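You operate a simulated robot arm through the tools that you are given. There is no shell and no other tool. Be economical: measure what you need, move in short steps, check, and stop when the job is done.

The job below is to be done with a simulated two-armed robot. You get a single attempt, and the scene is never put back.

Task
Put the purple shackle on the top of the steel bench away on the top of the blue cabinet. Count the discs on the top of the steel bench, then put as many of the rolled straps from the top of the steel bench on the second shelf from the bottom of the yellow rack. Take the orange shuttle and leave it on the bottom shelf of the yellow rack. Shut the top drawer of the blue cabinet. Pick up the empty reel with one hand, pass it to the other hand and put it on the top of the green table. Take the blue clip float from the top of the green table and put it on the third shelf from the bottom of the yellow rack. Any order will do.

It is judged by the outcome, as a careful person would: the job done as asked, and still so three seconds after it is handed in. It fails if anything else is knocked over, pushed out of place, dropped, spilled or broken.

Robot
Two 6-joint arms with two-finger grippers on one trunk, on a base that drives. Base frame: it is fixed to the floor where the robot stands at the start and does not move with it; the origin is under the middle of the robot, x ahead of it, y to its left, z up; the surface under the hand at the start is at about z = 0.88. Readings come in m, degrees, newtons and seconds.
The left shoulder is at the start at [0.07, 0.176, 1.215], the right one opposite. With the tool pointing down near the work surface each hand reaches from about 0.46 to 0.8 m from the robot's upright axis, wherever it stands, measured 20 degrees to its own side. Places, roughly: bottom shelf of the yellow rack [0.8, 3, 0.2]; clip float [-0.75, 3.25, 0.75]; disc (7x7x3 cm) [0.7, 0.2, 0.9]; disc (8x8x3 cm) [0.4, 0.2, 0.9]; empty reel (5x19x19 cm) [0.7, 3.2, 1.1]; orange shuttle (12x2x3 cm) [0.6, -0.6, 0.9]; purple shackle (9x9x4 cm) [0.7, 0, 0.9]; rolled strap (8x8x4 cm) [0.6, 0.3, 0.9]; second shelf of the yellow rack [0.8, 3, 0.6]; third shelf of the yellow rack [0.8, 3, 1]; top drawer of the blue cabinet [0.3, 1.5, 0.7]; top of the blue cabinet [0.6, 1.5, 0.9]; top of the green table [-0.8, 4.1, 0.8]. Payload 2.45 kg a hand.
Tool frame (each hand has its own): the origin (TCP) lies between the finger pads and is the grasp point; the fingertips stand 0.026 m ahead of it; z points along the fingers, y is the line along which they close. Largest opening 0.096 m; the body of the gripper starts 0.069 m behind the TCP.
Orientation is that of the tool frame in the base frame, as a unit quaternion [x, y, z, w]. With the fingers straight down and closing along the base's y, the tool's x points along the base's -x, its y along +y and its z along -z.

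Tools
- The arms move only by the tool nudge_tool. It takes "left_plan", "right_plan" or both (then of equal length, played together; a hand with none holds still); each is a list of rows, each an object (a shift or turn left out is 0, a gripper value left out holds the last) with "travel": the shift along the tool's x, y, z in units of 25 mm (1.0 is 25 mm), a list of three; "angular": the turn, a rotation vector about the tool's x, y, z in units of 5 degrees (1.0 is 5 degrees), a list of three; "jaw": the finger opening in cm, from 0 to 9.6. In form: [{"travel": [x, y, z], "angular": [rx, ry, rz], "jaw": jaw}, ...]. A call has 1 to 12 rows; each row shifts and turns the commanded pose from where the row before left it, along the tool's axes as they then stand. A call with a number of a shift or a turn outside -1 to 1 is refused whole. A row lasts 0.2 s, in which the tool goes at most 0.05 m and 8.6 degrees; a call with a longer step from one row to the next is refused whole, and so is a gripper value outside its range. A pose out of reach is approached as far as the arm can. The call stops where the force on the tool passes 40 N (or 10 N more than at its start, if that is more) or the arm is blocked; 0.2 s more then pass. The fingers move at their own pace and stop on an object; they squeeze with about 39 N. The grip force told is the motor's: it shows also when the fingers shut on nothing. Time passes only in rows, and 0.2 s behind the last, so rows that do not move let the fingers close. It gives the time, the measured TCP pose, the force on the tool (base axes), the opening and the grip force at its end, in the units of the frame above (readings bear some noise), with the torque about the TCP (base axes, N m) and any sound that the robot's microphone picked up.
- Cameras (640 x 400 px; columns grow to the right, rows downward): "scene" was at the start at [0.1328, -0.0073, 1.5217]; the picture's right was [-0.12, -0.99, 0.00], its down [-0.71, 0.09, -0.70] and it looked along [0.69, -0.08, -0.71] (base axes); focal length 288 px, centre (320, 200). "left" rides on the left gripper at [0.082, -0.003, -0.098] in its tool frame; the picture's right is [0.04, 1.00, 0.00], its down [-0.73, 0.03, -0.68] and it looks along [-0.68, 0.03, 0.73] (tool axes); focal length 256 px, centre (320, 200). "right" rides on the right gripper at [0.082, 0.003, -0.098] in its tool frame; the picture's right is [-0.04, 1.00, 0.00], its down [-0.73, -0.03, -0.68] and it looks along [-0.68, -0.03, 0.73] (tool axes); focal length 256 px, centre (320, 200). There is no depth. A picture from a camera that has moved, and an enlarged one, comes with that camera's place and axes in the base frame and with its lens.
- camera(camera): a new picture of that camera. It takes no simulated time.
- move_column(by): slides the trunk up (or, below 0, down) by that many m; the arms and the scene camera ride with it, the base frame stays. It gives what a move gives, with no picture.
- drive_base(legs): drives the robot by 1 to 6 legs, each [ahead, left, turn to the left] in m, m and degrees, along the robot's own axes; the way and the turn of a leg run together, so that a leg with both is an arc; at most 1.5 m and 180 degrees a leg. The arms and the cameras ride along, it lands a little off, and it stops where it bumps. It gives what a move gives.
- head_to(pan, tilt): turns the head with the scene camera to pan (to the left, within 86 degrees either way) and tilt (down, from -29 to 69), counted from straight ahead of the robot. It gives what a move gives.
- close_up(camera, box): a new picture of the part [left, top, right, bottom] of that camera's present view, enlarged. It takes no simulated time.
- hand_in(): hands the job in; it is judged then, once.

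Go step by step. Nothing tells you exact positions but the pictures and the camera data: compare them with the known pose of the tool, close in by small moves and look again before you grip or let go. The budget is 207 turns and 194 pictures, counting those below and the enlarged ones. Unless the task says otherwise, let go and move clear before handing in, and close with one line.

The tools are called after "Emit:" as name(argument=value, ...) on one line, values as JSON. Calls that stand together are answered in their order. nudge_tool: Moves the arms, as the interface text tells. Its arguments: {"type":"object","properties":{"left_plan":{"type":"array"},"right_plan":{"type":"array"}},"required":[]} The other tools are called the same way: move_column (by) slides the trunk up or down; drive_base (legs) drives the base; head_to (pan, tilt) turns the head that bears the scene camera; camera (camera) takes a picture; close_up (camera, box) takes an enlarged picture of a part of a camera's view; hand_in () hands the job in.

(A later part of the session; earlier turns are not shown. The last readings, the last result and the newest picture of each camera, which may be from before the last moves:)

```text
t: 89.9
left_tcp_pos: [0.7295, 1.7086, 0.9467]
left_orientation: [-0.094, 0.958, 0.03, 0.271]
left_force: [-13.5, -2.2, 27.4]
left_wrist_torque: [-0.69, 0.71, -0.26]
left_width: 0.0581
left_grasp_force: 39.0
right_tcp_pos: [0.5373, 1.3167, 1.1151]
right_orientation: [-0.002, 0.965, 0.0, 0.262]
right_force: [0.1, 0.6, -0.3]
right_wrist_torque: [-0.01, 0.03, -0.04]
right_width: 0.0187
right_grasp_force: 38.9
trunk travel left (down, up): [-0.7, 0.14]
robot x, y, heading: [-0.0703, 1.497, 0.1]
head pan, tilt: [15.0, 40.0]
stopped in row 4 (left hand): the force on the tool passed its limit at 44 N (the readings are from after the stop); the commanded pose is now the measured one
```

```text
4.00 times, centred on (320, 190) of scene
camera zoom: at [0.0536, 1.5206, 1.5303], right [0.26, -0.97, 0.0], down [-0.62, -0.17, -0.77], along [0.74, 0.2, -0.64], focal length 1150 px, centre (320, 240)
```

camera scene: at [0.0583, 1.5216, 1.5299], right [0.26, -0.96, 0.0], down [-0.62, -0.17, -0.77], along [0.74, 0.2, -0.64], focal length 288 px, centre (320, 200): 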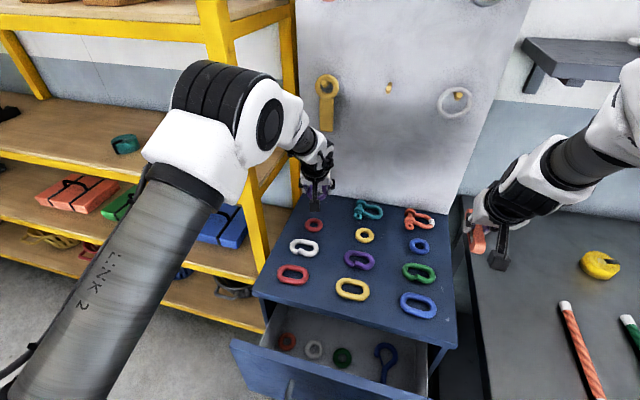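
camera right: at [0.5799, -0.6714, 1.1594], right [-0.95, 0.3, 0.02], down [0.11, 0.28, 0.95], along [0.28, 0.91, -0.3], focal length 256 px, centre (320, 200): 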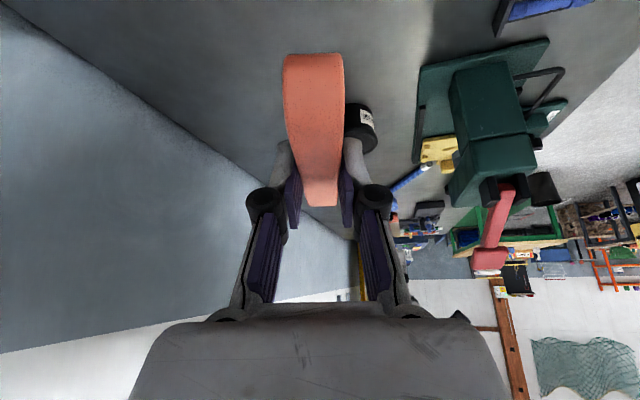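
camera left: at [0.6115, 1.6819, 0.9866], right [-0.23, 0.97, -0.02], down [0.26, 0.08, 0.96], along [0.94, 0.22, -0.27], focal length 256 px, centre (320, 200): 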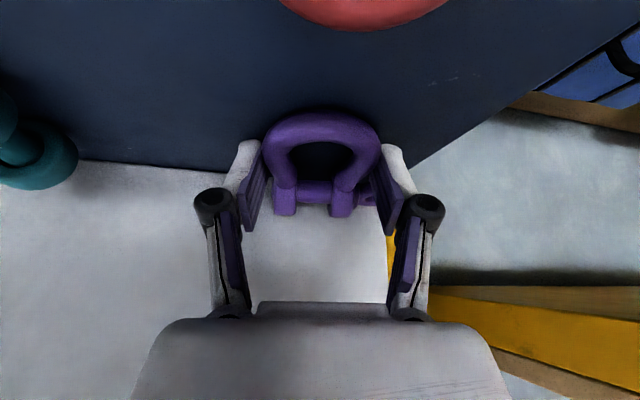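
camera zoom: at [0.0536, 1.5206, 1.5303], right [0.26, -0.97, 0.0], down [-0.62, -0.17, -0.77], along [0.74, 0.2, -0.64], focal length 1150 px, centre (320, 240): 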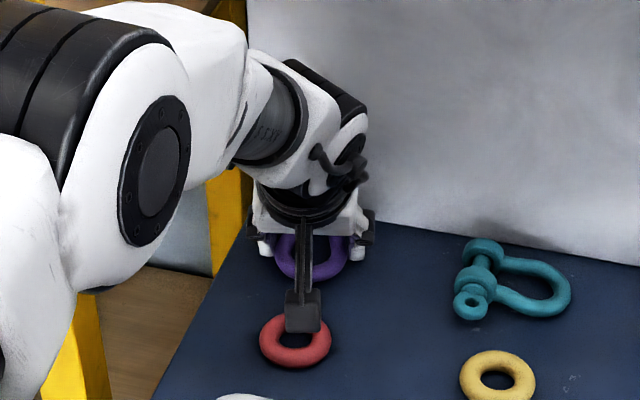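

The cabinet top is higher than I thought, about 0.917, and the shackle is now touching it. I'll ease up and back slightly to clear the board before I release.

Emit:
nudge_tool(left_plan=[{"travel": [-0.08, 0, -0.14]}, {"travel": [0.34, 0.08, -0.2]}, {"travel": [0.04, 0, 0.07]}])

Emit:
camera(camera="left")

```text
t: 90.7
left_tcp_pos: [0.7216, 1.7088, 0.9465]
left_orientation: [-0.094, 0.958, 0.029, 0.27]
left_force: [8.5, -0.9, 23.0]
left_wrist_torque: [-0.94, -0.4, 0.26]
left_width: 0.0582
left_grasp_force: 39.7
right_tcp_pos: [0.538, 1.3173, 1.1138]
right_orientation: [-0.003, 0.965, 0.0, 0.261]
right_force: [0.3, 0.6, 0.2]
right_wrist_torque: [-0.03, 0.02, 0.0]
right_width: 0.0188
right_grasp_force: 38.8
trunk travel left (down, up): [-0.7, 0.14]
robot x, y, heading: [-0.076, 1.4936, 0.1]
head pan, tilt: [15.0, 40.0]
```

```text
130 pictures are left
camera left: at [0.6027, 1.6821, 0.9869], right [-0.23, 0.97, -0.01], down [0.26, 0.08, 0.96], along [0.94, 0.22, -0.27], focal length 256 px, centre (320, 200)
```

left: 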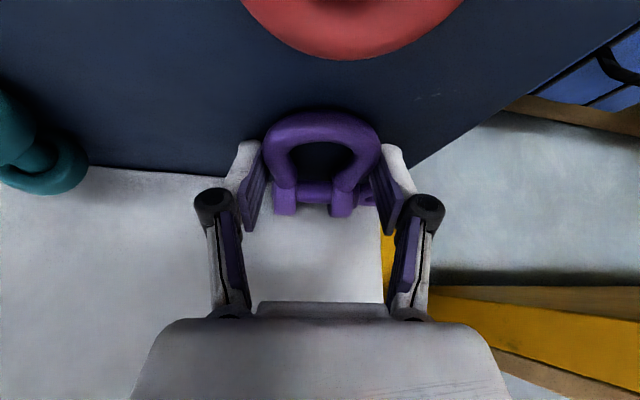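

Emit:
nudge_tool(left_plan=[{"jaw": 6.2}, {"jaw": 6.8}, {"jaw": 8}, {"jaw": 8}])

Emit:
nudge_tool(left_plan=[{"travel": [0, 0, -0.8]}, {"travel": [0, 0, -1]}, {"travel": [0, 0, -1]}, {"travel": [0, 0, -1]}])

Emit:
camera(camera="left")

```text
t: 91.7
left_tcp_pos: [0.7205, 1.7084, 0.9408]
left_orientation: [-0.095, 0.959, 0.031, 0.267]
left_force: [-6.7, 0.8, 11.5]
left_wrist_torque: [0.16, 0.1, 0.09]
left_width: 0.0803
left_grasp_force: 8.6
right_tcp_pos: [0.5411, 1.3173, 1.1129]
right_orientation: [-0.002, 0.965, -0.001, 0.261]
right_force: [-0.5, -0.1, -0.2]
right_wrist_torque: [-0.02, 0.04, -0.01]
right_width: 0.019
right_grasp_force: 38.6
trunk travel left (down, up): [-0.7, 0.14]
robot x, y, heading: [-0.0768, 1.4983, 0.4]
head pan, tilt: [15.0, 40.0]
```

```text
t: 92.7
left_tcp_pos: [0.6726, 1.6995, 1.0244]
left_orientation: [-0.095, 0.958, 0.031, 0.267]
left_force: [0.4, -0.4, 0.7]
left_wrist_torque: [-0.03, -0.04, 0.02]
left_width: 0.0798
left_grasp_force: 0.0
right_tcp_pos: [0.5392, 1.318, 1.1144]
right_orientation: [-0.002, 0.966, -0.001, 0.26]
right_force: [-0.3, 0.7, -0.1]
right_wrist_torque: [0.0, 0.02, -0.01]
right_width: 0.0186
right_grasp_force: 39.4
trunk travel left (down, up): [-0.7, 0.14]
robot x, y, heading: [-0.0757, 1.4963, 0.2]
head pan, tilt: [15.0, 40.0]
```

```text
129 pictures are left
camera left: at [0.5549, 1.6722, 1.0661], right [-0.23, 0.97, -0.01], down [0.27, 0.08, 0.96], along [0.94, 0.22, -0.28], focal length 256 px, centre (320, 200)
```

left: 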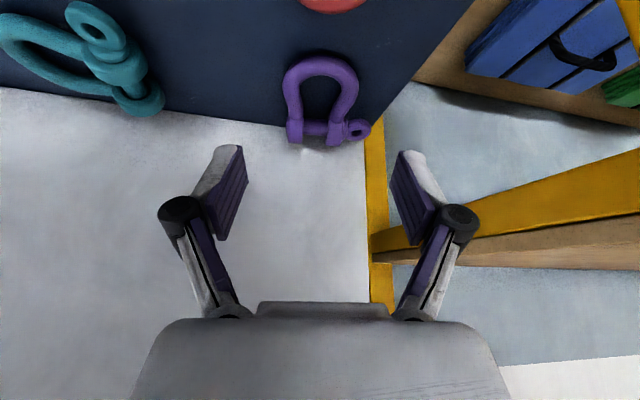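

The shackle rests flat in its slot next to the teal one. I'll retreat, verify it, and get ready to shut the drawer with the left hand.

Emit:
nudge_tool(left_plan=[{"travel": [0, 0, -1], "jaw": 0}, {"travel": [0.3, 0, -0.8]}, {"travel": [0.3, 0, -0.8]}])

Emit:
drive_base(legs=[[-0.5, 0, 0], [0, -0.15, 0]])

Emit:
camera(camera="scene")

```text
t: 93.5
left_tcp_pos: [0.6267, 1.6905, 1.0714]
left_orientation: [-0.096, 0.957, 0.035, 0.271]
left_force: [0.3, -0.2, -0.3]
left_wrist_torque: [0.0, -0.02, 0.0]
left_width: 0.0002
left_grasp_force: 28.9
right_tcp_pos: [0.541, 1.318, 1.1142]
right_orientation: [-0.003, 0.965, -0.001, 0.26]
right_force: [-0.5, 0.0, -0.8]
right_wrist_torque: [-0.01, 0.0, -0.01]
right_width: 0.0188
right_grasp_force: 39.1
trunk travel left (down, up): [-0.7, 0.14]
robot x, y, heading: [-0.0737, 1.493, 0.2]
head pan, tilt: [15.0, 40.0]
```

```text
t: 97.5
left_tcp_pos: [0.1239, 1.5374, 1.07]
left_orientation: [-0.093, 0.958, 0.032, 0.271]
left_force: [0.3, 0.2, 0.5]
left_wrist_torque: [-0.05, -0.01, 0.03]
left_width: 0.0001
left_grasp_force: 28.5
right_tcp_pos: [0.034, 1.1663, 1.1129]
right_orientation: [0.0, 0.965, -0.002, 0.261]
right_force: [0.1, 0.8, -0.7]
right_wrist_torque: [0.02, 0.02, -0.01]
right_width: 0.019
right_grasp_force: 38.8
trunk travel left (down, up): [-0.7, 0.14]
robot x, y, heading: [-0.5828, 1.3462, -0.2]
head pan, tilt: [15.0, 40.0]
```

```text
128 pictures are left
camera scene: at [-0.4463, 1.3723, 1.5298], right [0.26, -0.97, 0.0], down [-0.62, -0.17, -0.77], along [0.74, 0.2, -0.64], focal length 288 px, centre (320, 200)
```

scene: 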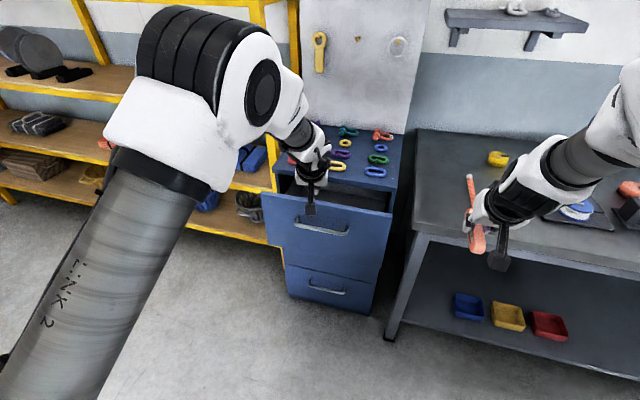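

Emit:
nudge_tool(left_plan=[{"angular": [0, -1, 0]}, {"angular": [0, -1, 0]}, {"angular": [0, -1, 0]}, {"angular": [0, -1, 0]}, {"angular": [0, -1, 0]}, {"angular": [0, -1, 0]}, {"angular": [0, -1, 0]}, {"angular": [0, -1, 0]}])

Emit:
move_column(by=-0.24)

Emit:
camera(camera="left")

Emit:
camera(camera="scene")

```text
t: 99.3
left_tcp_pos: [0.1236, 1.5428, 1.0693]
left_orientation: [-0.081, 0.829, 0.077, 0.549]
left_force: [0.2, 0.4, 0.2]
left_wrist_torque: [0.0, -0.03, 0.0]
left_width: 0.0003
left_grasp_force: 28.6
left hand out of reach, approached as far as the arm can: row 3
right_tcp_pos: [0.0341, 1.1641, 1.1135]
right_orientation: [0.002, 0.966, -0.002, 0.26]
right_force: [0.0, -0.4, 0.2]
right_wrist_torque: [0.01, 0.01, -0.02]
right_width: 0.0187
right_grasp_force: 39.4
trunk travel left (down, up): [-0.7, 0.14]
robot x, y, heading: [-0.5841, 1.3427, -0.1]
head pan, tilt: [15.0, 40.0]
```

```text
t: 101.8
left_tcp_pos: [0.1221, 1.5428, 0.831]
left_orientation: [-0.081, 0.829, 0.077, 0.548]
left_force: [-0.5, 0.0, 0.5]
left_wrist_torque: [-0.01, -0.03, -0.02]
left_width: 0.0001
left_grasp_force: 28.4
right_tcp_pos: [0.034, 1.1637, 0.8726]
right_orientation: [0.002, 0.965, -0.002, 0.261]
right_force: [0.9, 0.3, -0.2]
right_wrist_torque: [0.01, 0.01, 0.02]
right_width: 0.0188
right_grasp_force: 39.2
trunk travel left (down, up): [-0.46, 0.38]
robot x, y, heading: [-0.5787, 1.3464, -0.4]
head pan, tilt: [15.0, 40.0]
```

```text
127 pictures are left
camera left: at [0.0037, 1.5148, 0.793], right [-0.23, 0.97, 0.0], down [-0.33, -0.08, 0.94], along [0.91, 0.22, 0.34], focal length 256 px, centre (320, 200)
```

left: 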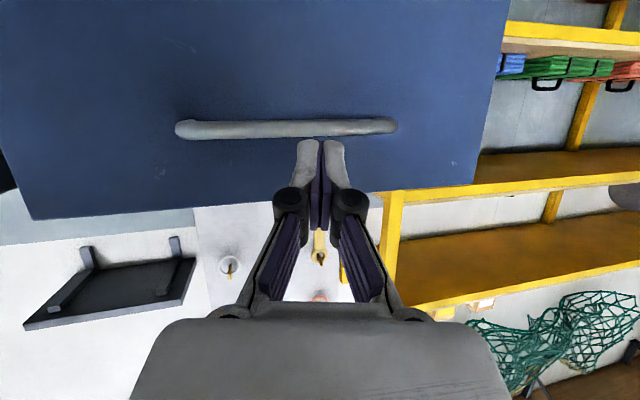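

```text
126 pictures are left
camera scene: at [-0.4468, 1.3702, 1.2899], right [0.26, -0.97, 0.0], down [-0.62, -0.16, -0.77], along [0.74, 0.2, -0.64], focal length 288 px, centre (320, 200)
```

scene: 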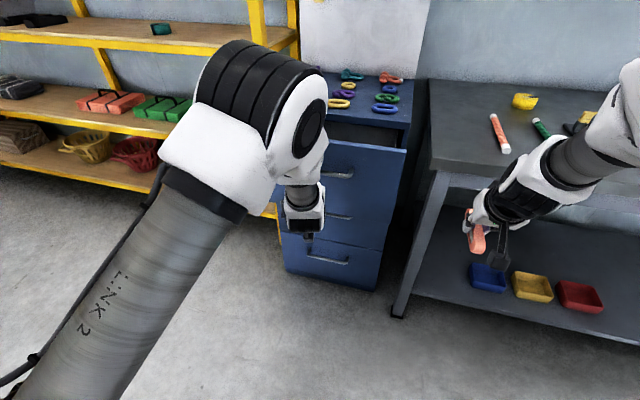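

The drawer's handle is at about z 0.81 and its top edge at about 0.89. I'll push the face just above the handle.

Emit:
move_column(by=0.03)

Emit:
drive_base(legs=[[0.11, 0, 0]])

Emit:
nudge_tool(left_plan=[{"travel": [-0.38, -0.19, 0.9]}, {"travel": [-0.38, -0.19, 0.9]}, {"travel": [-0.38, -0.19, 0.9]}, {"travel": [-0.38, -0.19, 0.9]}, {"travel": [-0.38, -0.19, 0.9]}])

Emit:
camera(camera="left")

Emit:
camera(camera="scene")

```text
t: 102.5
left_tcp_pos: [0.1226, 1.5426, 0.8603]
left_orientation: [-0.081, 0.829, 0.077, 0.549]
left_force: [-0.2, -0.1, 0.0]
left_wrist_torque: [0.03, -0.02, 0.01]
left_width: 0.0
left_grasp_force: 28.2
right_tcp_pos: [0.0342, 1.1635, 0.9029]
right_orientation: [0.001, 0.966, -0.002, 0.26]
right_force: [0.9, 0.0, 0.0]
right_wrist_torque: [-0.01, -0.01, -0.01]
right_width: 0.0187
right_grasp_force: 39.5
trunk travel left (down, up): [-0.49, 0.35]
robot x, y, heading: [-0.579, 1.346, 0.0]
head pan, tilt: [15.0, 40.0]
```

```text
t: 103.7
left_tcp_pos: [0.2335, 1.5422, 0.8596]
left_orientation: [-0.081, 0.829, 0.077, 0.548]
left_force: [0.3, 1.7, 0.1]
left_wrist_torque: [0.01, -0.04, 0.0]
left_width: 0.0
left_grasp_force: 28.5
right_tcp_pos: [0.1452, 1.1628, 0.9032]
right_orientation: [0.002, 0.966, -0.002, 0.26]
right_force: [0.0, 0.2, -1.3]
right_wrist_torque: [0.0, 0.0, 0.02]
right_width: 0.019
right_grasp_force: 38.7
trunk travel left (down, up): [-0.49, 0.35]
robot x, y, heading: [-0.4724, 1.3478, -0.2]
head pan, tilt: [15.0, 40.0]
```

```text
t: 104.9
left_tcp_pos: [0.3568, 1.5457, 0.8586]
left_orientation: [-0.08, 0.829, 0.077, 0.548]
left_force: [-2.3, 0.6, -1.4]
left_wrist_torque: [0.02, 0.04, 0.01]
left_width: 0.0
left_grasp_force: 28.8
right_tcp_pos: [0.1446, 1.1625, 0.9035]
right_orientation: [0.0, 0.965, -0.002, 0.26]
right_force: [0.1, 0.0, -0.5]
right_wrist_torque: [0.0, 0.0, 0.04]
right_width: 0.019
right_grasp_force: 38.6
trunk travel left (down, up): [-0.49, 0.35]
robot x, y, heading: [-0.4705, 1.348, -0.3]
head pan, tilt: [15.0, 40.0]
```

```text
125 pictures are left
camera left: at [0.2372, 1.5173, 0.822], right [-0.23, 0.97, 0.0], down [-0.33, -0.08, 0.94], along [0.91, 0.22, 0.34], focal length 256 px, centre (320, 200)
```

left: 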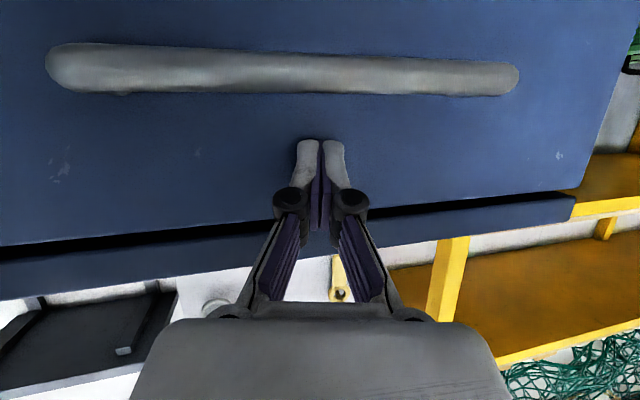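

```text
124 pictures are left
camera scene: at [-0.3372, 1.37, 1.3199], right [0.26, -0.97, 0.0], down [-0.62, -0.16, -0.77], along [0.74, 0.2, -0.64], focal length 288 px, centre (320, 200)
```

scene: 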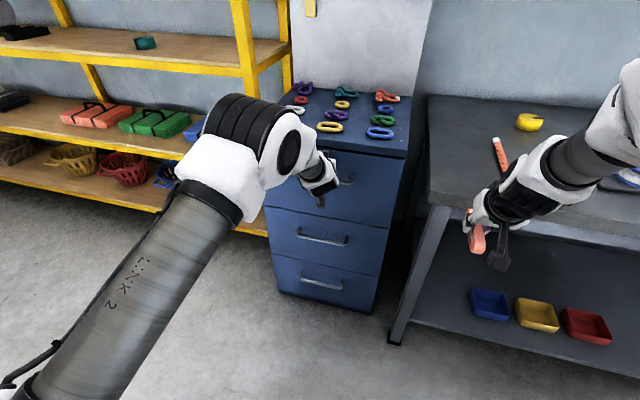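

The drawer is almost in. Pushing on until it meets the stop.

Emit:
nudge_tool(left_plan=[{"travel": [-0.15, -0.08, 0.36]}, {"travel": [-0.15, -0.08, 0.36]}, {"travel": [-0.15, -0.08, 0.36]}, {"travel": [-0.15, -0.08, 0.36]}, {"travel": [-0.15, -0.08, 0.36]}, {"travel": [-0.15, -0.08, 0.36]}])

Emit:
camera(camera="left")

```text
t: 105.3
left_tcp_pos: [0.3572, 1.5452, 0.8592]
left_orientation: [-0.082, 0.83, 0.079, 0.546]
left_force: [-30.5, -1.8, 11.1]
left_wrist_torque: [-0.03, -0.35, -0.12]
left_width: 0.0
left_grasp_force: 28.5
right_tcp_pos: [0.1389, 1.1628, 0.9069]
right_orientation: [0.001, 0.965, -0.002, 0.263]
right_force: [-0.7, 0.1, -0.4]
right_wrist_torque: [-0.04, -0.01, 0.0]
right_width: 0.0189
right_grasp_force: 38.2
trunk travel left (down, up): [-0.49, 0.35]
robot x, y, heading: [-0.4703, 1.3451, -0.0]
head pan, tilt: [15.0, 40.0]
stopped in row 2 (left hand): the force on the tool passed its limit at 52 N (the readings are from after the stop); the commanded pose is now the measured one
```

```text
123 pictures are left
camera left: at [0.2376, 1.5171, 0.8225], right [-0.23, 0.97, 0.0], down [-0.33, -0.08, 0.94], along [0.92, 0.22, 0.34], focal length 256 px, centre (320, 200)
```

left: 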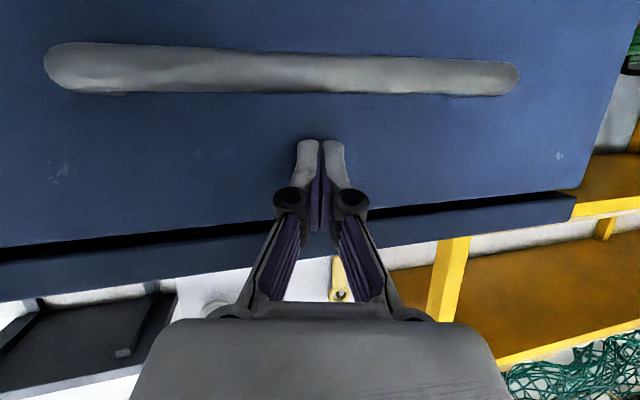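

The drawer is firmly shut. I'm backing away and driving left to look at the rack.

Emit:
drive_base(legs=[[-0.15, 0, 0], [0, 0.75, 0]])

Emit:
head_to(pan=0, tilt=25)

Emit:
camera(camera="scene")

Emit:
head_to(pan=60, tilt=25)

Emit:
camera(camera="scene")

```text
t: 110.3
left_tcp_pos: [0.2245, 2.2782, 0.8533]
left_orientation: [-0.075, 0.832, 0.074, 0.545]
left_force: [-1.1, -0.5, -0.4]
left_wrist_torque: [0.02, -0.01, -0.01]
left_width: 0.0
left_grasp_force: 28.5
right_tcp_pos: [0.001, 1.901, 0.9033]
right_orientation: [0.007, 0.965, -0.003, 0.261]
right_force: [-0.3, 0.7, 0.0]
right_wrist_torque: [-0.02, 0.02, 0.0]
right_width: 0.0188
right_grasp_force: 38.6
trunk travel left (down, up): [-0.49, 0.35]
robot x, y, heading: [-0.6124, 2.0879, -1.2]
head pan, tilt: [15.0, 40.0]
```

```text
t: 111.1
left_tcp_pos: [0.2243, 2.2785, 0.8538]
left_orientation: [-0.074, 0.832, 0.073, 0.544]
left_force: [-0.3, 0.3, -0.2]
left_wrist_torque: [0.0, -0.01, -0.02]
left_width: 0.0
left_grasp_force: 28.5
right_tcp_pos: [0.0017, 1.9007, 0.9032]
right_orientation: [0.008, 0.965, -0.004, 0.26]
right_force: [-0.1, 0.0, -0.9]
right_wrist_torque: [-0.01, 0.0, -0.02]
right_width: 0.0185
right_grasp_force: 39.0
trunk travel left (down, up): [-0.49, 0.35]
robot x, y, heading: [-0.6131, 2.0954, -0.7]
head pan, tilt: [0.0, 25.0]
```

```text
122 pictures are left
camera scene: at [-0.4674, 2.0913, 1.3431], right [-0.02, -1.0, 0.0], down [-0.42, 0.01, -0.91], along [0.91, -0.01, -0.42], focal length 288 px, centre (320, 200)
```

scene: 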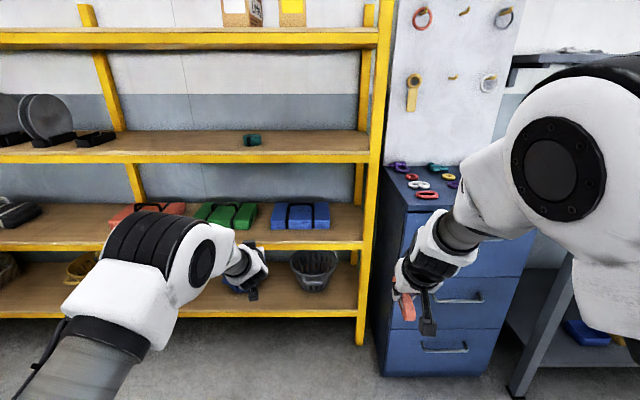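

```text
t: 112.4
left_tcp_pos: [0.2255, 2.2791, 0.8536]
left_orientation: [-0.075, 0.832, 0.074, 0.545]
left_force: [0.3, -0.5, 0.1]
left_wrist_torque: [0.0, 0.02, 0.01]
left_width: 0.0
left_grasp_force: 28.5
right_tcp_pos: [0.0004, 1.8997, 0.9027]
right_orientation: [0.008, 0.965, -0.004, 0.26]
right_force: [0.6, 0.1, -0.3]
right_wrist_torque: [0.0, -0.02, 0.02]
right_width: 0.0186
right_grasp_force: 39.0
trunk travel left (down, up): [-0.49, 0.35]
robot x, y, heading: [-0.6141, 2.0911, -0.8]
head pan, tilt: [60.0, 25.0]
```

```text
121 pictures are left
camera scene: at [-0.5121, 2.1718, 1.3432], right [0.86, -0.52, 0.0], down [-0.22, -0.36, -0.91], along [0.47, 0.78, -0.42], focal length 288 px, centre (320, 200)
```

scene: 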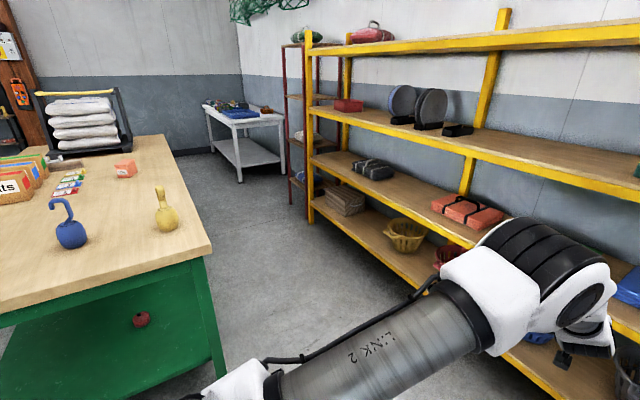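

Overview: the rack's front is at about x 0.65 and the reel stands on the third shelf. The green table with the clip float is behind and to the left. I'll retract the left arm, turn left 30° so the right hand leads, lower the trunk and inspect the bottom shelf.

Emit:
nudge_tool(left_plan=[{"travel": [-0.135, 0.152, -0.91]}, {"travel": [-0.135, 0.152, -0.91]}, {"travel": [-0.135, 0.152, -0.91]}, {"travel": [-0.135, 0.152, -0.91]}, {"travel": [-0.135, 0.152, -0.91]}, {"travel": [-0.135, 0.152, -0.91]}, {"travel": [-0.135, 0.152, -0.91]}, {"travel": [-0.135, 0.152, -0.91]}, {"travel": [-0.135, 0.152, -0.91]}, {"travel": [-0.135, 0.152, -0.91]}])

Emit:
drive_base(legs=[[0.2, 0.25, 30]])

Emit:
move_column(by=-0.47)

Emit:
head_to(pan=-30, tilt=28)

Emit:
camera(camera="scene")

Emit:
camera(camera="right")

```text
t: 114.6
left_tcp_pos: [0.0287, 2.2946, 0.9769]
left_orientation: [-0.106, 0.835, 0.054, 0.538]
left_force: [0.5, 0.1, 0.0]
left_wrist_torque: [-0.04, 0.0, 0.01]
left_width: 0.0001
left_grasp_force: 29.0
left hand out of reach, approached as far as the arm can: row 10
right_tcp_pos: [0.0002, 1.9005, 0.9017]
right_orientation: [0.008, 0.966, -0.004, 0.26]
right_force: [-0.3, 0.6, -0.2]
right_wrist_torque: [-0.01, 0.01, -0.03]
right_width: 0.019
right_grasp_force: 39.0
trunk travel left (down, up): [-0.49, 0.35]
robot x, y, heading: [-0.6125, 2.0892, -0.9]
head pan, tilt: [60.0, 25.0]
```

```text
t: 116.7
left_tcp_pos: [-0.0252, 2.8715, 0.9806]
left_orientation: [-0.316, 0.777, 0.193, 0.509]
left_force: [-0.8, -0.5, 0.4]
left_wrist_torque: [0.0, 0.0, -0.01]
left_width: 0.0001
left_grasp_force: 28.2
right_tcp_pos: [0.1444, 2.5171, 0.9023]
right_orientation: [-0.24, 0.935, 0.063, 0.252]
right_force: [-0.6, 0.0, -0.4]
right_wrist_torque: [-0.03, 0.03, -0.01]
right_width: 0.0186
right_grasp_force: 39.0
trunk travel left (down, up): [-0.49, 0.35]
robot x, y, heading: [-0.4861, 2.3791, 28.9]
head pan, tilt: [60.0, 25.0]
```

```text
refused: -0.47 is not a number from -0.4 to 0.4
```

```text
t: 118.4
left_tcp_pos: [-0.0273, 2.8726, 0.9818]
left_orientation: [-0.318, 0.777, 0.19, 0.509]
left_force: [-1.0, -0.7, -0.3]
left_wrist_torque: [-0.03, 0.01, -0.01]
left_width: 0.0
left_grasp_force: 27.9
right_tcp_pos: [0.1441, 2.5172, 0.9038]
right_orientation: [-0.241, 0.935, 0.064, 0.253]
right_force: [0.3, -0.6, -0.6]
right_wrist_torque: [-0.01, -0.02, 0.03]
right_width: 0.0187
right_grasp_force: 39.0
trunk travel left (down, up): [-0.49, 0.35]
robot x, y, heading: [-0.4872, 2.3745, 28.7]
head pan, tilt: [-30.0, 28.0]
```

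```text
120 pictures are left
camera scene: at [-0.3454, 2.4019, 1.3384], right [-0.02, -1.0, 0.0], down [-0.47, 0.01, -0.88], along [0.88, -0.02, -0.47], focal length 288 px, centre (320, 200)
```

scene: 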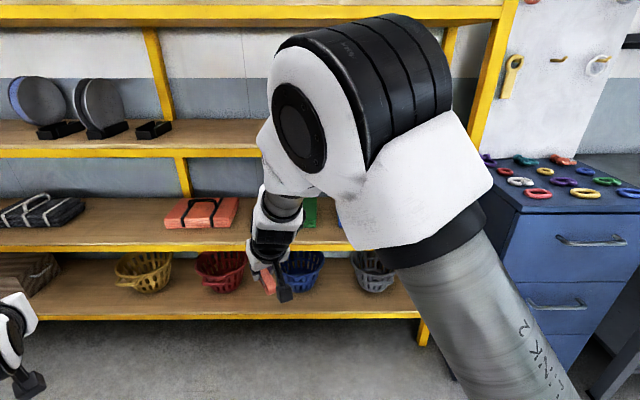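

```text
119 pictures are left
camera right: at [0.0374, 2.4622, 0.9478], right [-0.45, 0.89, 0.02], down [0.27, 0.12, 0.96], along [0.85, 0.44, -0.29], focal length 256 px, centre (320, 200)
```

right: 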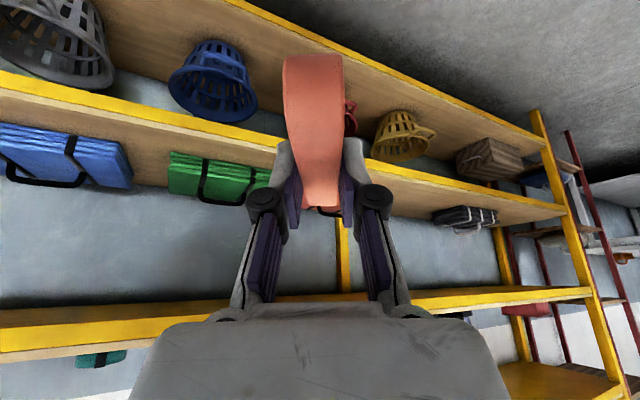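

The bottom shelf has baskets with clear gaps; the one between the blue and red baskets, y about 2.7, suits the shuttle. I'll turn the hand straight to the rack, move nearer and lower the trunk.

Emit:
nudge_tool(right_plan=[{"angular": [0.5, 0, 0.86]}, {"angular": [0.5, 0, 0.86]}, {"angular": [0.5, 0, 0.86]}, {"angular": [0.5, 0, 0.86]}, {"angular": [0.5, 0, 0.86]}, {"angular": [0.5, 0, 0.86]}])

Emit:
drive_base(legs=[[0.33, 0.01, 0]])

Emit:
move_column(by=-0.4)

Emit:
head_to(pan=-30, tilt=35)

Emit:
camera(camera="scene")

Emit:
camera(camera="right")

```text
t: 119.8
left_tcp_pos: [-0.0272, 2.8744, 0.9824]
left_orientation: [-0.318, 0.777, 0.19, 0.508]
left_force: [-0.2, 0.2, 0.5]
left_wrist_torque: [-0.01, 0.02, -0.02]
left_width: 0.0
left_grasp_force: 28.3
right_tcp_pos: [0.1504, 2.511, 0.9112]
right_orientation: [0.024, 0.966, 0.011, 0.256]
right_force: [0.0, 0.4, -1.6]
right_wrist_torque: [0.03, 0.02, -0.03]
right_width: 0.0188
right_grasp_force: 39.5
trunk travel left (down, up): [-0.49, 0.35]
robot x, y, heading: [-0.4833, 2.3773, 28.8]
head pan, tilt: [-30.0, 28.0]
```

```text
t: 121.9
left_tcp_pos: [0.2511, 3.0434, 0.9811]
left_orientation: [-0.321, 0.776, 0.193, 0.508]
left_force: [0.7, 0.3, -0.6]
left_wrist_torque: [0.02, 0.01, 0.01]
left_width: 0.0
left_grasp_force: 28.1
right_tcp_pos: [0.4321, 2.6817, 0.905]
right_orientation: [0.02, 0.968, 0.01, 0.252]
right_force: [0.3, -0.6, 0.1]
right_wrist_torque: [-0.03, 0.0, 0.0]
right_width: 0.0188
right_grasp_force: 38.9
trunk travel left (down, up): [-0.49, 0.35]
robot x, y, heading: [-0.2, 2.5453, 29.4]
head pan, tilt: [-30.0, 28.0]
```

```text
t: 125.8
left_tcp_pos: [0.2508, 3.0443, 0.5826]
left_orientation: [-0.322, 0.776, 0.192, 0.507]
left_force: [-0.7, 0.0, -0.5]
left_wrist_torque: [-0.05, 0.01, 0.0]
left_width: 0.0001
left_grasp_force: 28.3
right_tcp_pos: [0.4316, 2.6797, 0.5046]
right_orientation: [0.022, 0.968, 0.013, 0.25]
right_force: [-0.1, -0.2, -0.1]
right_wrist_torque: [0.02, -0.02, -0.02]
right_width: 0.0188
right_grasp_force: 38.9
trunk travel left (down, up): [-0.09, 0.75]
robot x, y, heading: [-0.2001, 2.5497, 29.1]
head pan, tilt: [-30.0, 28.0]
```

```text
t: 126.5
left_tcp_pos: [0.2509, 3.0442, 0.582]
left_orientation: [-0.322, 0.776, 0.192, 0.507]
left_force: [-0.3, -1.2, 0.5]
left_wrist_torque: [-0.01, -0.03, 0.02]
left_width: 0.0001
left_grasp_force: 28.9
right_tcp_pos: [0.4311, 2.6813, 0.5051]
right_orientation: [0.024, 0.968, 0.012, 0.25]
right_force: [0.6, 0.1, -0.8]
right_wrist_torque: [0.0, 0.0, -0.03]
right_width: 0.0189
right_grasp_force: 39.1
trunk travel left (down, up): [-0.09, 0.75]
robot x, y, heading: [-0.2035, 2.5468, 29.7]
head pan, tilt: [-30.0, 35.0]
```

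```text
118 pictures are left
camera scene: at [-0.0673, 2.5707, 0.9275], right [-0.01, -1.0, 0.0], down [-0.57, 0.01, -0.82], along [0.82, -0.01, -0.57], focal length 288 px, centre (320, 200)
```

scene: 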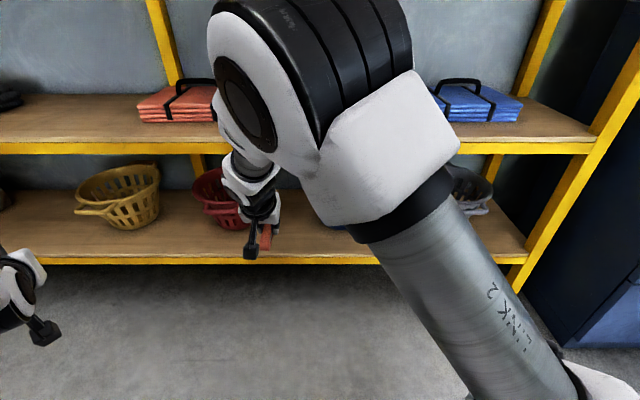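

```text
117 pictures are left
camera right: at [0.3126, 2.6869, 0.5527], right [0.07, 1.0, 0.05], down [0.31, -0.07, 0.95], along [0.95, -0.05, -0.32], focal length 256 px, centre (320, 200)
```

right: 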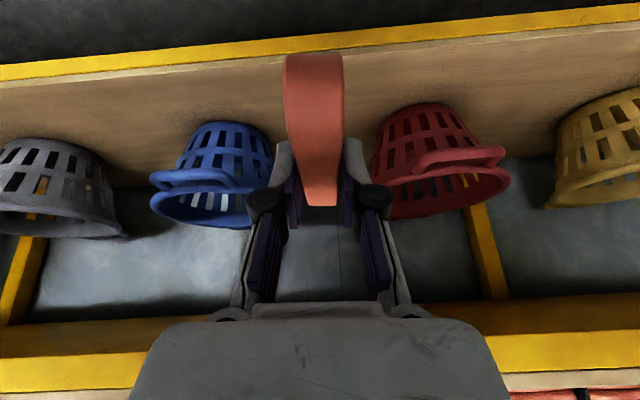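

Emit:
move_column(by=-0.09)

Emit:
nudge_tool(right_plan=[{"travel": [0.485, 0, 0.875]}, {"travel": [0.485, 0, 0.875]}, {"travel": [0.485, 0, 0.875]}, {"travel": [0.485, 0, 0.875]}, {"travel": [0.485, 0, 0.875]}])

Emit:
drive_base(legs=[[0.148, -0.084, 0]])

Emit:
camera(camera="right")

Emit:
camera(camera="scene")

```text
t: 127.7
left_tcp_pos: [0.2513, 3.044, 0.4929]
left_orientation: [-0.321, 0.776, 0.191, 0.508]
left_force: [0.0, -0.7, -0.3]
left_wrist_torque: [0.0, 0.02, -0.03]
left_width: 0.0
left_grasp_force: 28.9
right_tcp_pos: [0.4319, 2.6799, 0.4155]
right_orientation: [0.023, 0.968, 0.013, 0.249]
right_force: [0.7, 0.3, -0.2]
right_wrist_torque: [0.03, 0.01, -0.01]
right_width: 0.0189
right_grasp_force: 39.0
trunk travel left (down, up): [0.0, 0.84]
robot x, y, heading: [-0.2053, 2.5458, 29.3]
head pan, tilt: [-30.0, 35.0]
```

```text
t: 128.9
left_tcp_pos: [0.2508, 3.0455, 0.4932]
left_orientation: [-0.322, 0.776, 0.193, 0.507]
left_force: [-0.4, 0.4, 0.4]
left_wrist_torque: [-0.04, 0.0, -0.02]
left_width: 0.0001
left_grasp_force: 28.6
right_tcp_pos: [0.4307, 2.6847, 0.2896]
right_orientation: [0.02, 0.968, 0.008, 0.251]
right_force: [1.4, -0.4, -0.3]
right_wrist_torque: [0.0, 0.0, 0.04]
right_width: 0.0189
right_grasp_force: 39.1
trunk travel left (down, up): [0.0, 0.84]
robot x, y, heading: [-0.2015, 2.54, 29.1]
head pan, tilt: [-30.0, 35.0]
```

```text
t: 130.4
left_tcp_pos: [0.4203, 3.0448, 0.4932]
left_orientation: [-0.322, 0.775, 0.193, 0.508]
left_force: [0.0, 0.1, -0.2]
left_wrist_torque: [-0.02, -0.01, 0.0]
left_width: 0.0002
left_grasp_force: 28.4
right_tcp_pos: [0.6018, 2.684, 0.2891]
right_orientation: [0.02, 0.968, 0.011, 0.251]
right_force: [0.1, -0.2, 0.0]
right_wrist_torque: [0.02, 0.01, 0.01]
right_width: 0.0189
right_grasp_force: 38.4
trunk travel left (down, up): [0.0, 0.84]
robot x, y, heading: [-0.0297, 2.5425, 29.2]
head pan, tilt: [-30.0, 35.0]
```

```text
116 pictures are left
camera right: at [0.4822, 2.6911, 0.3363], right [0.07, 1.0, 0.05], down [0.31, -0.07, 0.95], along [0.95, -0.05, -0.31], focal length 256 px, centre (320, 200)
```

right: 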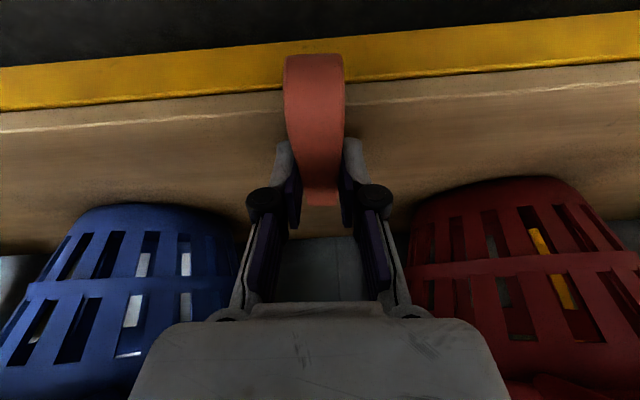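

```text
115 pictures are left
camera scene: at [0.1019, 2.5706, 0.8374], right [-0.01, -1.0, 0.0], down [-0.57, 0.01, -0.82], along [0.82, -0.01, -0.57], focal length 288 px, centre (320, 200)
```

scene: 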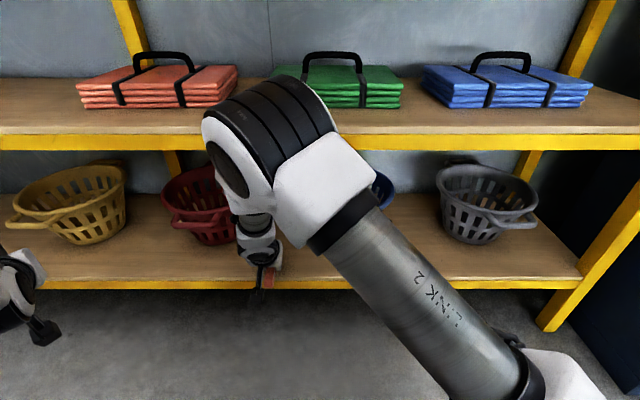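

Emit:
drive_base(legs=[[0.113, -0.063, 0]])

Emit:
nudge_tool(right_plan=[{"travel": [0.2, 0, 0.36]}, {"travel": [0.2, 0, 0.36]}, {"travel": [0.2, 0, 0.36]}])

Emit:
camera(camera="right")

Emit:
camera(camera="scene")

```text
t: 131.7
left_tcp_pos: [0.5407, 3.0452, 0.4931]
left_orientation: [-0.322, 0.775, 0.192, 0.509]
left_force: [-0.4, 0.3, -0.4]
left_wrist_torque: [-0.02, 0.0, 0.0]
left_width: 0.0
left_grasp_force: 28.5
right_tcp_pos: [0.7172, 2.6845, 0.286]
right_orientation: [0.017, 0.968, 0.004, 0.249]
right_force: [-0.1, -0.2, 0.0]
right_wrist_torque: [0.01, 0.0, -0.02]
right_width: 0.0187
right_grasp_force: 38.5
trunk travel left (down, up): [0.0, 0.84]
robot x, y, heading: [0.0896, 2.5429, 29.5]
head pan, tilt: [-30.0, 35.0]
stopped in leg 1: the robot was blocked; the commanded pose is now the measured one
```

```text
t: 132.2
left_tcp_pos: [0.5405, 3.0451, 0.4949]
left_orientation: [-0.322, 0.775, 0.19, 0.509]
left_force: [-0.5, -0.4, -0.1]
left_wrist_torque: [0.02, 0.01, -0.01]
left_width: 0.0001
left_grasp_force: 28.9
right_tcp_pos: [0.721, 2.6835, 0.2787]
right_orientation: [0.018, 0.967, 0.005, 0.253]
right_force: [-5.5, -3.3, 23.7]
right_wrist_torque: [-0.29, 0.58, -0.05]
right_width: 0.0192
right_grasp_force: 39.2
trunk travel left (down, up): [0.0, 0.84]
robot x, y, heading: [0.086, 2.5465, 29.3]
head pan, tilt: [-30.0, 35.0]
stopped in row 2 (right hand): the force on the tool passed its limit at 50 N (the readings are from after the stop); the commanded pose is now the measured one
```

```text
114 pictures are left
camera right: at [0.6012, 2.691, 0.3253], right [0.07, 1.0, 0.04], down [0.3, -0.06, 0.95], along [0.95, -0.05, -0.31], focal length 256 px, centre (320, 200)
```

right: 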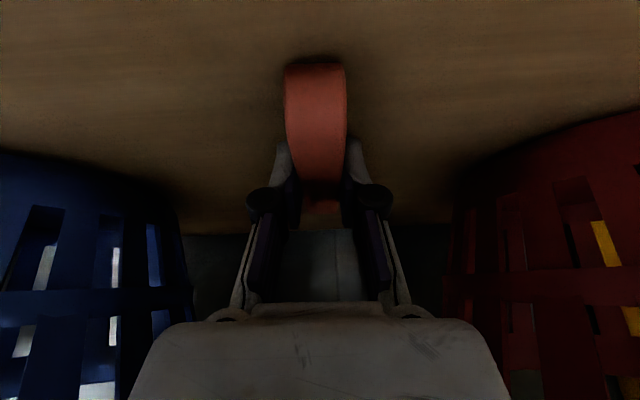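

```text
113 pictures are left
camera scene: at [0.2221, 2.5704, 0.8381], right [-0.01, -1.0, 0.0], down [-0.57, 0.01, -0.82], along [0.82, -0.01, -0.57], focal length 288 px, centre (320, 200)
```

scene: 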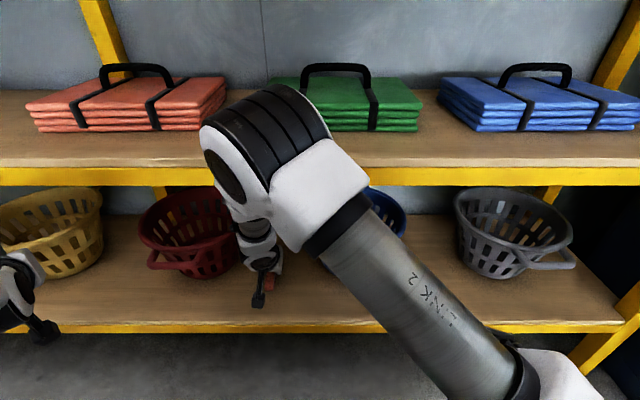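

Contact at TCP z 0.279, so the shuttle is resting on the shelf. I'll release gently and look.

Emit:
nudge_tool(right_plan=[{"jaw": 2.3}, {"jaw": 3}, {"jaw": 4}, {"jaw": 4}])

Emit:
camera(camera="right")

```text
t: 133.2
left_tcp_pos: [0.5415, 3.0452, 0.4938]
left_orientation: [-0.324, 0.774, 0.193, 0.509]
left_force: [-0.4, -0.2, 0.3]
left_wrist_torque: [0.0, -0.02, 0.03]
left_width: 0.0
left_grasp_force: 28.9
right_tcp_pos: [0.7208, 2.6838, 0.2771]
right_orientation: [0.018, 0.967, 0.004, 0.253]
right_force: [6.3, 0.3, 15.3]
right_wrist_torque: [0.12, -0.15, -0.01]
right_width: 0.0396
right_grasp_force: 0.1
trunk travel left (down, up): [0.0, 0.84]
robot x, y, heading: [0.0925, 2.5481, 29.2]
head pan, tilt: [-30.0, 35.0]
```

```text
112 pictures are left
camera right: at [0.6007, 2.691, 0.3233], right [0.07, 1.0, 0.04], down [0.31, -0.06, 0.95], along [0.95, -0.05, -0.31], focal length 256 px, centre (320, 200)
```

right: 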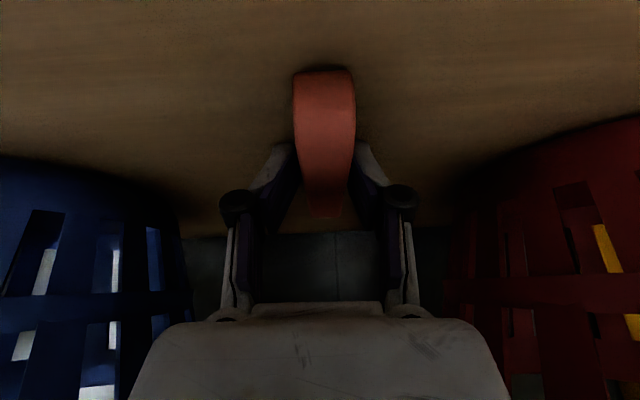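

Emit:
nudge_tool(right_plan=[{"travel": [0, 0, -0.6], "jaw": 5}, {"travel": [0, 0, -1]}, {"travel": [0, 0, -1]}])

Emit:
drive_base(legs=[[-0.25, 0.14, 0]])

Emit:
camera(camera="right")

Emit:
camera(camera="scene")

```text
t: 134.2
left_tcp_pos: [0.542, 3.0452, 0.4933]
left_orientation: [-0.323, 0.775, 0.192, 0.508]
left_force: [0.4, 0.0, 0.3]
left_wrist_torque: [0.03, 0.0, 0.04]
left_width: 0.0004
left_grasp_force: 28.4
right_tcp_pos: [0.6833, 2.6606, 0.2816]
right_orientation: [0.037, 0.98, -0.007, 0.195]
right_force: [-0.1, 0.1, 0.5]
right_wrist_torque: [0.0, -0.01, 0.02]
right_width: 0.0499
right_grasp_force: 0.0
right hand out of reach, approached as far as the arm can: row 3
trunk travel left (down, up): [0.0, 0.84]
robot x, y, heading: [0.0914, 2.5427, 29.1]
head pan, tilt: [-30.0, 35.0]
stopped in row 3 (right hand): the arm was blocked; the commanded pose is now the measured one
```

```text
t: 136.2
left_tcp_pos: [0.2519, 3.0427, 0.4922]
left_orientation: [-0.323, 0.775, 0.192, 0.508]
left_force: [2.3, 0.2, -0.2]
left_wrist_torque: [0.01, -0.03, 0.03]
left_width: 0.0
left_grasp_force: 28.0
right_tcp_pos: [0.393, 2.6586, 0.2826]
right_orientation: [0.037, 0.98, -0.005, 0.196]
right_force: [0.6, 0.5, 0.0]
right_wrist_torque: [0.01, 0.01, -0.02]
right_width: 0.0499
right_grasp_force: 0.0
trunk travel left (down, up): [0.0, 0.84]
robot x, y, heading: [-0.1992, 2.546, 29.3]
head pan, tilt: [-30.0, 35.0]
```

```text
111 pictures are left
camera right: at [0.2819, 2.6704, 0.3432], right [0.11, 0.99, 0.02], down [0.41, -0.06, 0.91], along [0.9, -0.09, -0.42], focal length 256 px, centre (320, 200)
```

right: 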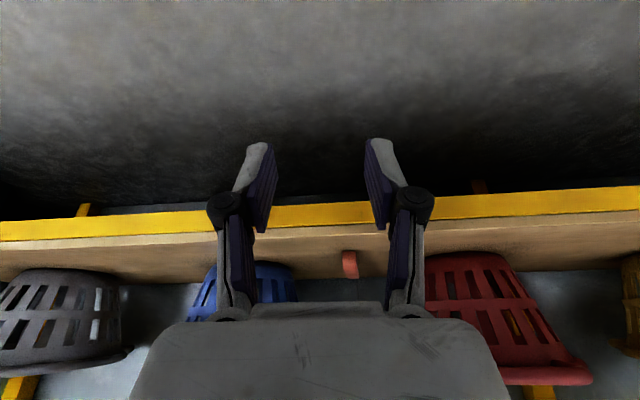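

```text
110 pictures are left
camera scene: at [-0.0644, 2.5673, 0.8374], right [-0.01, -1.0, 0.0], down [-0.57, 0.01, -0.82], along [0.82, -0.01, -0.57], focal length 288 px, centre (320, 200)
```

scene: 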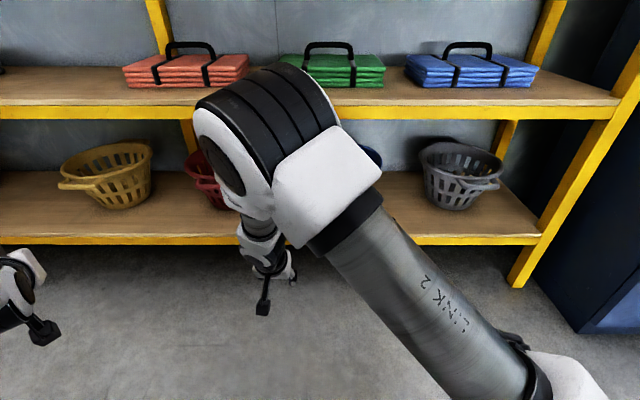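

Emit:
close_up(camera="right", box=[240, 200, 480, 350])

Emit:
move_column(by=0.4)

Emit:
move_column(by=0.25)

Emit:
head_to(pan=30, tilt=20)

Emit:
camera(camera="scene")

```text
2.67 times, centred on (360, 275) of right
camera zoom: at [0.2819, 2.6704, 0.3432], right [0.11, 0.99, 0.02], down [0.41, -0.06, 0.91], along [0.9, -0.09, -0.42], focal length 683 px, centre (213, 0)
```

zoom: 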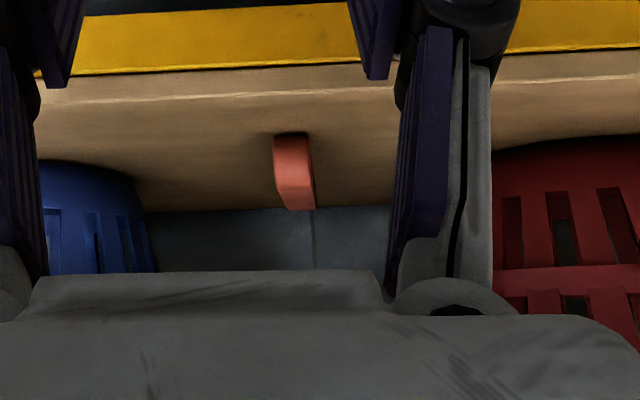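

```text
t: 140.1
left_tcp_pos: [0.2519, 3.0419, 0.892]
left_orientation: [-0.323, 0.775, 0.191, 0.508]
left_force: [0.0, 0.9, -0.5]
left_wrist_torque: [0.0, -0.03, 0.03]
left_width: 0.0
left_grasp_force: 28.0
right_tcp_pos: [0.3938, 2.6577, 0.6823]
right_orientation: [0.036, 0.98, -0.006, 0.196]
right_force: [-0.1, -1.0, 0.2]
right_wrist_torque: [-0.03, -0.03, -0.02]
right_width: 0.0502
right_grasp_force: 0.1
trunk travel left (down, up): [-0.4, 0.44]
robot x, y, heading: [-0.2025, 2.5452, 29.3]
head pan, tilt: [-30.0, 35.0]
```

```text
t: 142.6
left_tcp_pos: [0.2524, 3.0421, 1.1422]
left_orientation: [-0.323, 0.775, 0.191, 0.508]
left_force: [-0.5, -0.1, -0.7]
left_wrist_torque: [-0.01, -0.02, 0.01]
left_width: 0.0002
left_grasp_force: 29.0
right_tcp_pos: [0.3954, 2.6576, 0.9329]
right_orientation: [0.037, 0.98, -0.005, 0.196]
right_force: [-0.2, 1.2, -0.2]
right_wrist_torque: [-0.01, -0.03, 0.03]
right_width: 0.05
right_grasp_force: 0.1
trunk travel left (down, up): [-0.65, 0.19]
robot x, y, heading: [-0.197, 2.5392, 29.2]
head pan, tilt: [-30.0, 35.0]
```

```text
t: 143.9
left_tcp_pos: [0.2525, 3.0423, 1.1423]
left_orientation: [-0.323, 0.775, 0.192, 0.508]
left_force: [-0.5, -1.2, 0.1]
left_wrist_torque: [0.03, 0.01, 0.02]
left_width: 0.0
left_grasp_force: 28.5
right_tcp_pos: [0.3947, 2.6587, 0.9327]
right_orientation: [0.037, 0.98, -0.006, 0.196]
right_force: [0.5, 1.1, -0.6]
right_wrist_torque: [0.06, 0.0, 0.02]
right_width: 0.05
right_grasp_force: 0.1
trunk travel left (down, up): [-0.65, 0.19]
robot x, y, heading: [-0.1978, 2.5415, 29.4]
head pan, tilt: [30.0, 20.0]
```

```text
108 pictures are left
camera scene: at [-0.105, 2.6484, 1.5113], right [0.86, -0.51, 0.0], down [-0.17, -0.29, -0.94], along [0.48, 0.81, -0.34], focal length 288 px, centre (320, 200)
```

scene: 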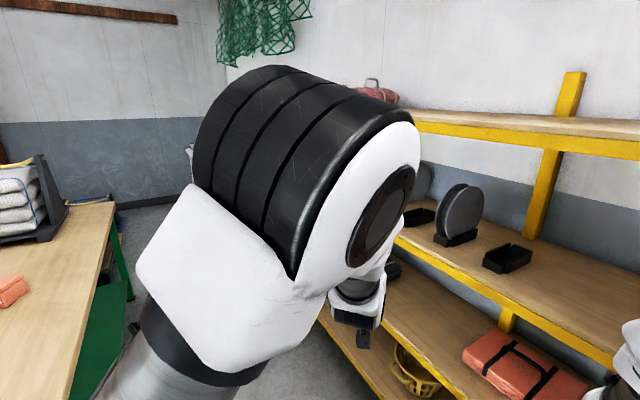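

The shuttle stands well on the bottom shelf. Now looking for the empty reel.

Emit:
drive_base(legs=[[-0.1, 0.05, -29]])

Emit:
head_to(pan=28, tilt=15)

Emit:
camera(camera="scene")

```text
t: 145.8
left_tcp_pos: [0.3325, 2.7826, 1.1429]
left_orientation: [-0.118, 0.832, 0.058, 0.54]
left_force: [-0.5, 0.3, 0.0]
left_wrist_torque: [-0.01, 0.0, 0.04]
left_width: 0.0
left_grasp_force: 28.4
right_tcp_pos: [0.2691, 2.3773, 0.9325]
right_orientation: [0.282, 0.939, -0.055, 0.188]
right_force: [0.0, -0.1, -0.7]
right_wrist_torque: [-0.03, 0.02, -0.01]
right_width: 0.0501
right_grasp_force: 0.0
trunk travel left (down, up): [-0.65, 0.19]
robot x, y, heading: [-0.3068, 2.5651, 0.3]
head pan, tilt: [30.0, 20.0]
```

```text
t: 146.4
left_tcp_pos: [0.3315, 2.7824, 1.1428]
left_orientation: [-0.118, 0.831, 0.058, 0.54]
left_force: [-0.2, 0.4, 0.1]
left_wrist_torque: [0.0, 0.01, 0.01]
left_width: 0.0
left_grasp_force: 28.6
right_tcp_pos: [0.2692, 2.3771, 0.9332]
right_orientation: [0.282, 0.939, -0.054, 0.187]
right_force: [1.1, -0.4, 0.2]
right_wrist_torque: [0.0, -0.02, -0.04]
right_width: 0.0499
right_grasp_force: 0.0
trunk travel left (down, up): [-0.65, 0.19]
robot x, y, heading: [-0.3088, 2.5625, 0.5]
head pan, tilt: [28.0, 15.0]
```

```text
107 pictures are left
camera scene: at [-0.1717, 2.6105, 1.5194], right [0.47, -0.88, 0.0], down [-0.23, -0.12, -0.97], along [0.85, 0.46, -0.26], focal length 288 px, centre (320, 200)
```

scene: 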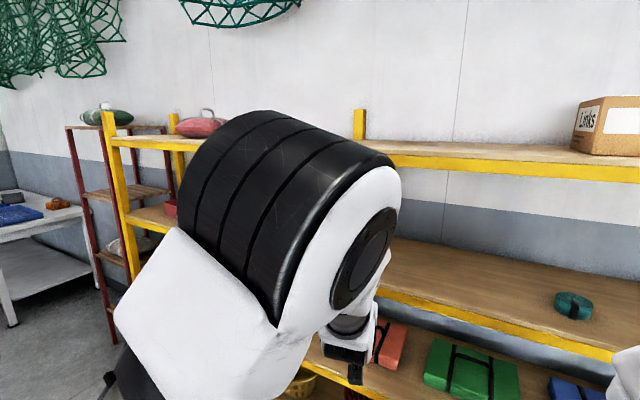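

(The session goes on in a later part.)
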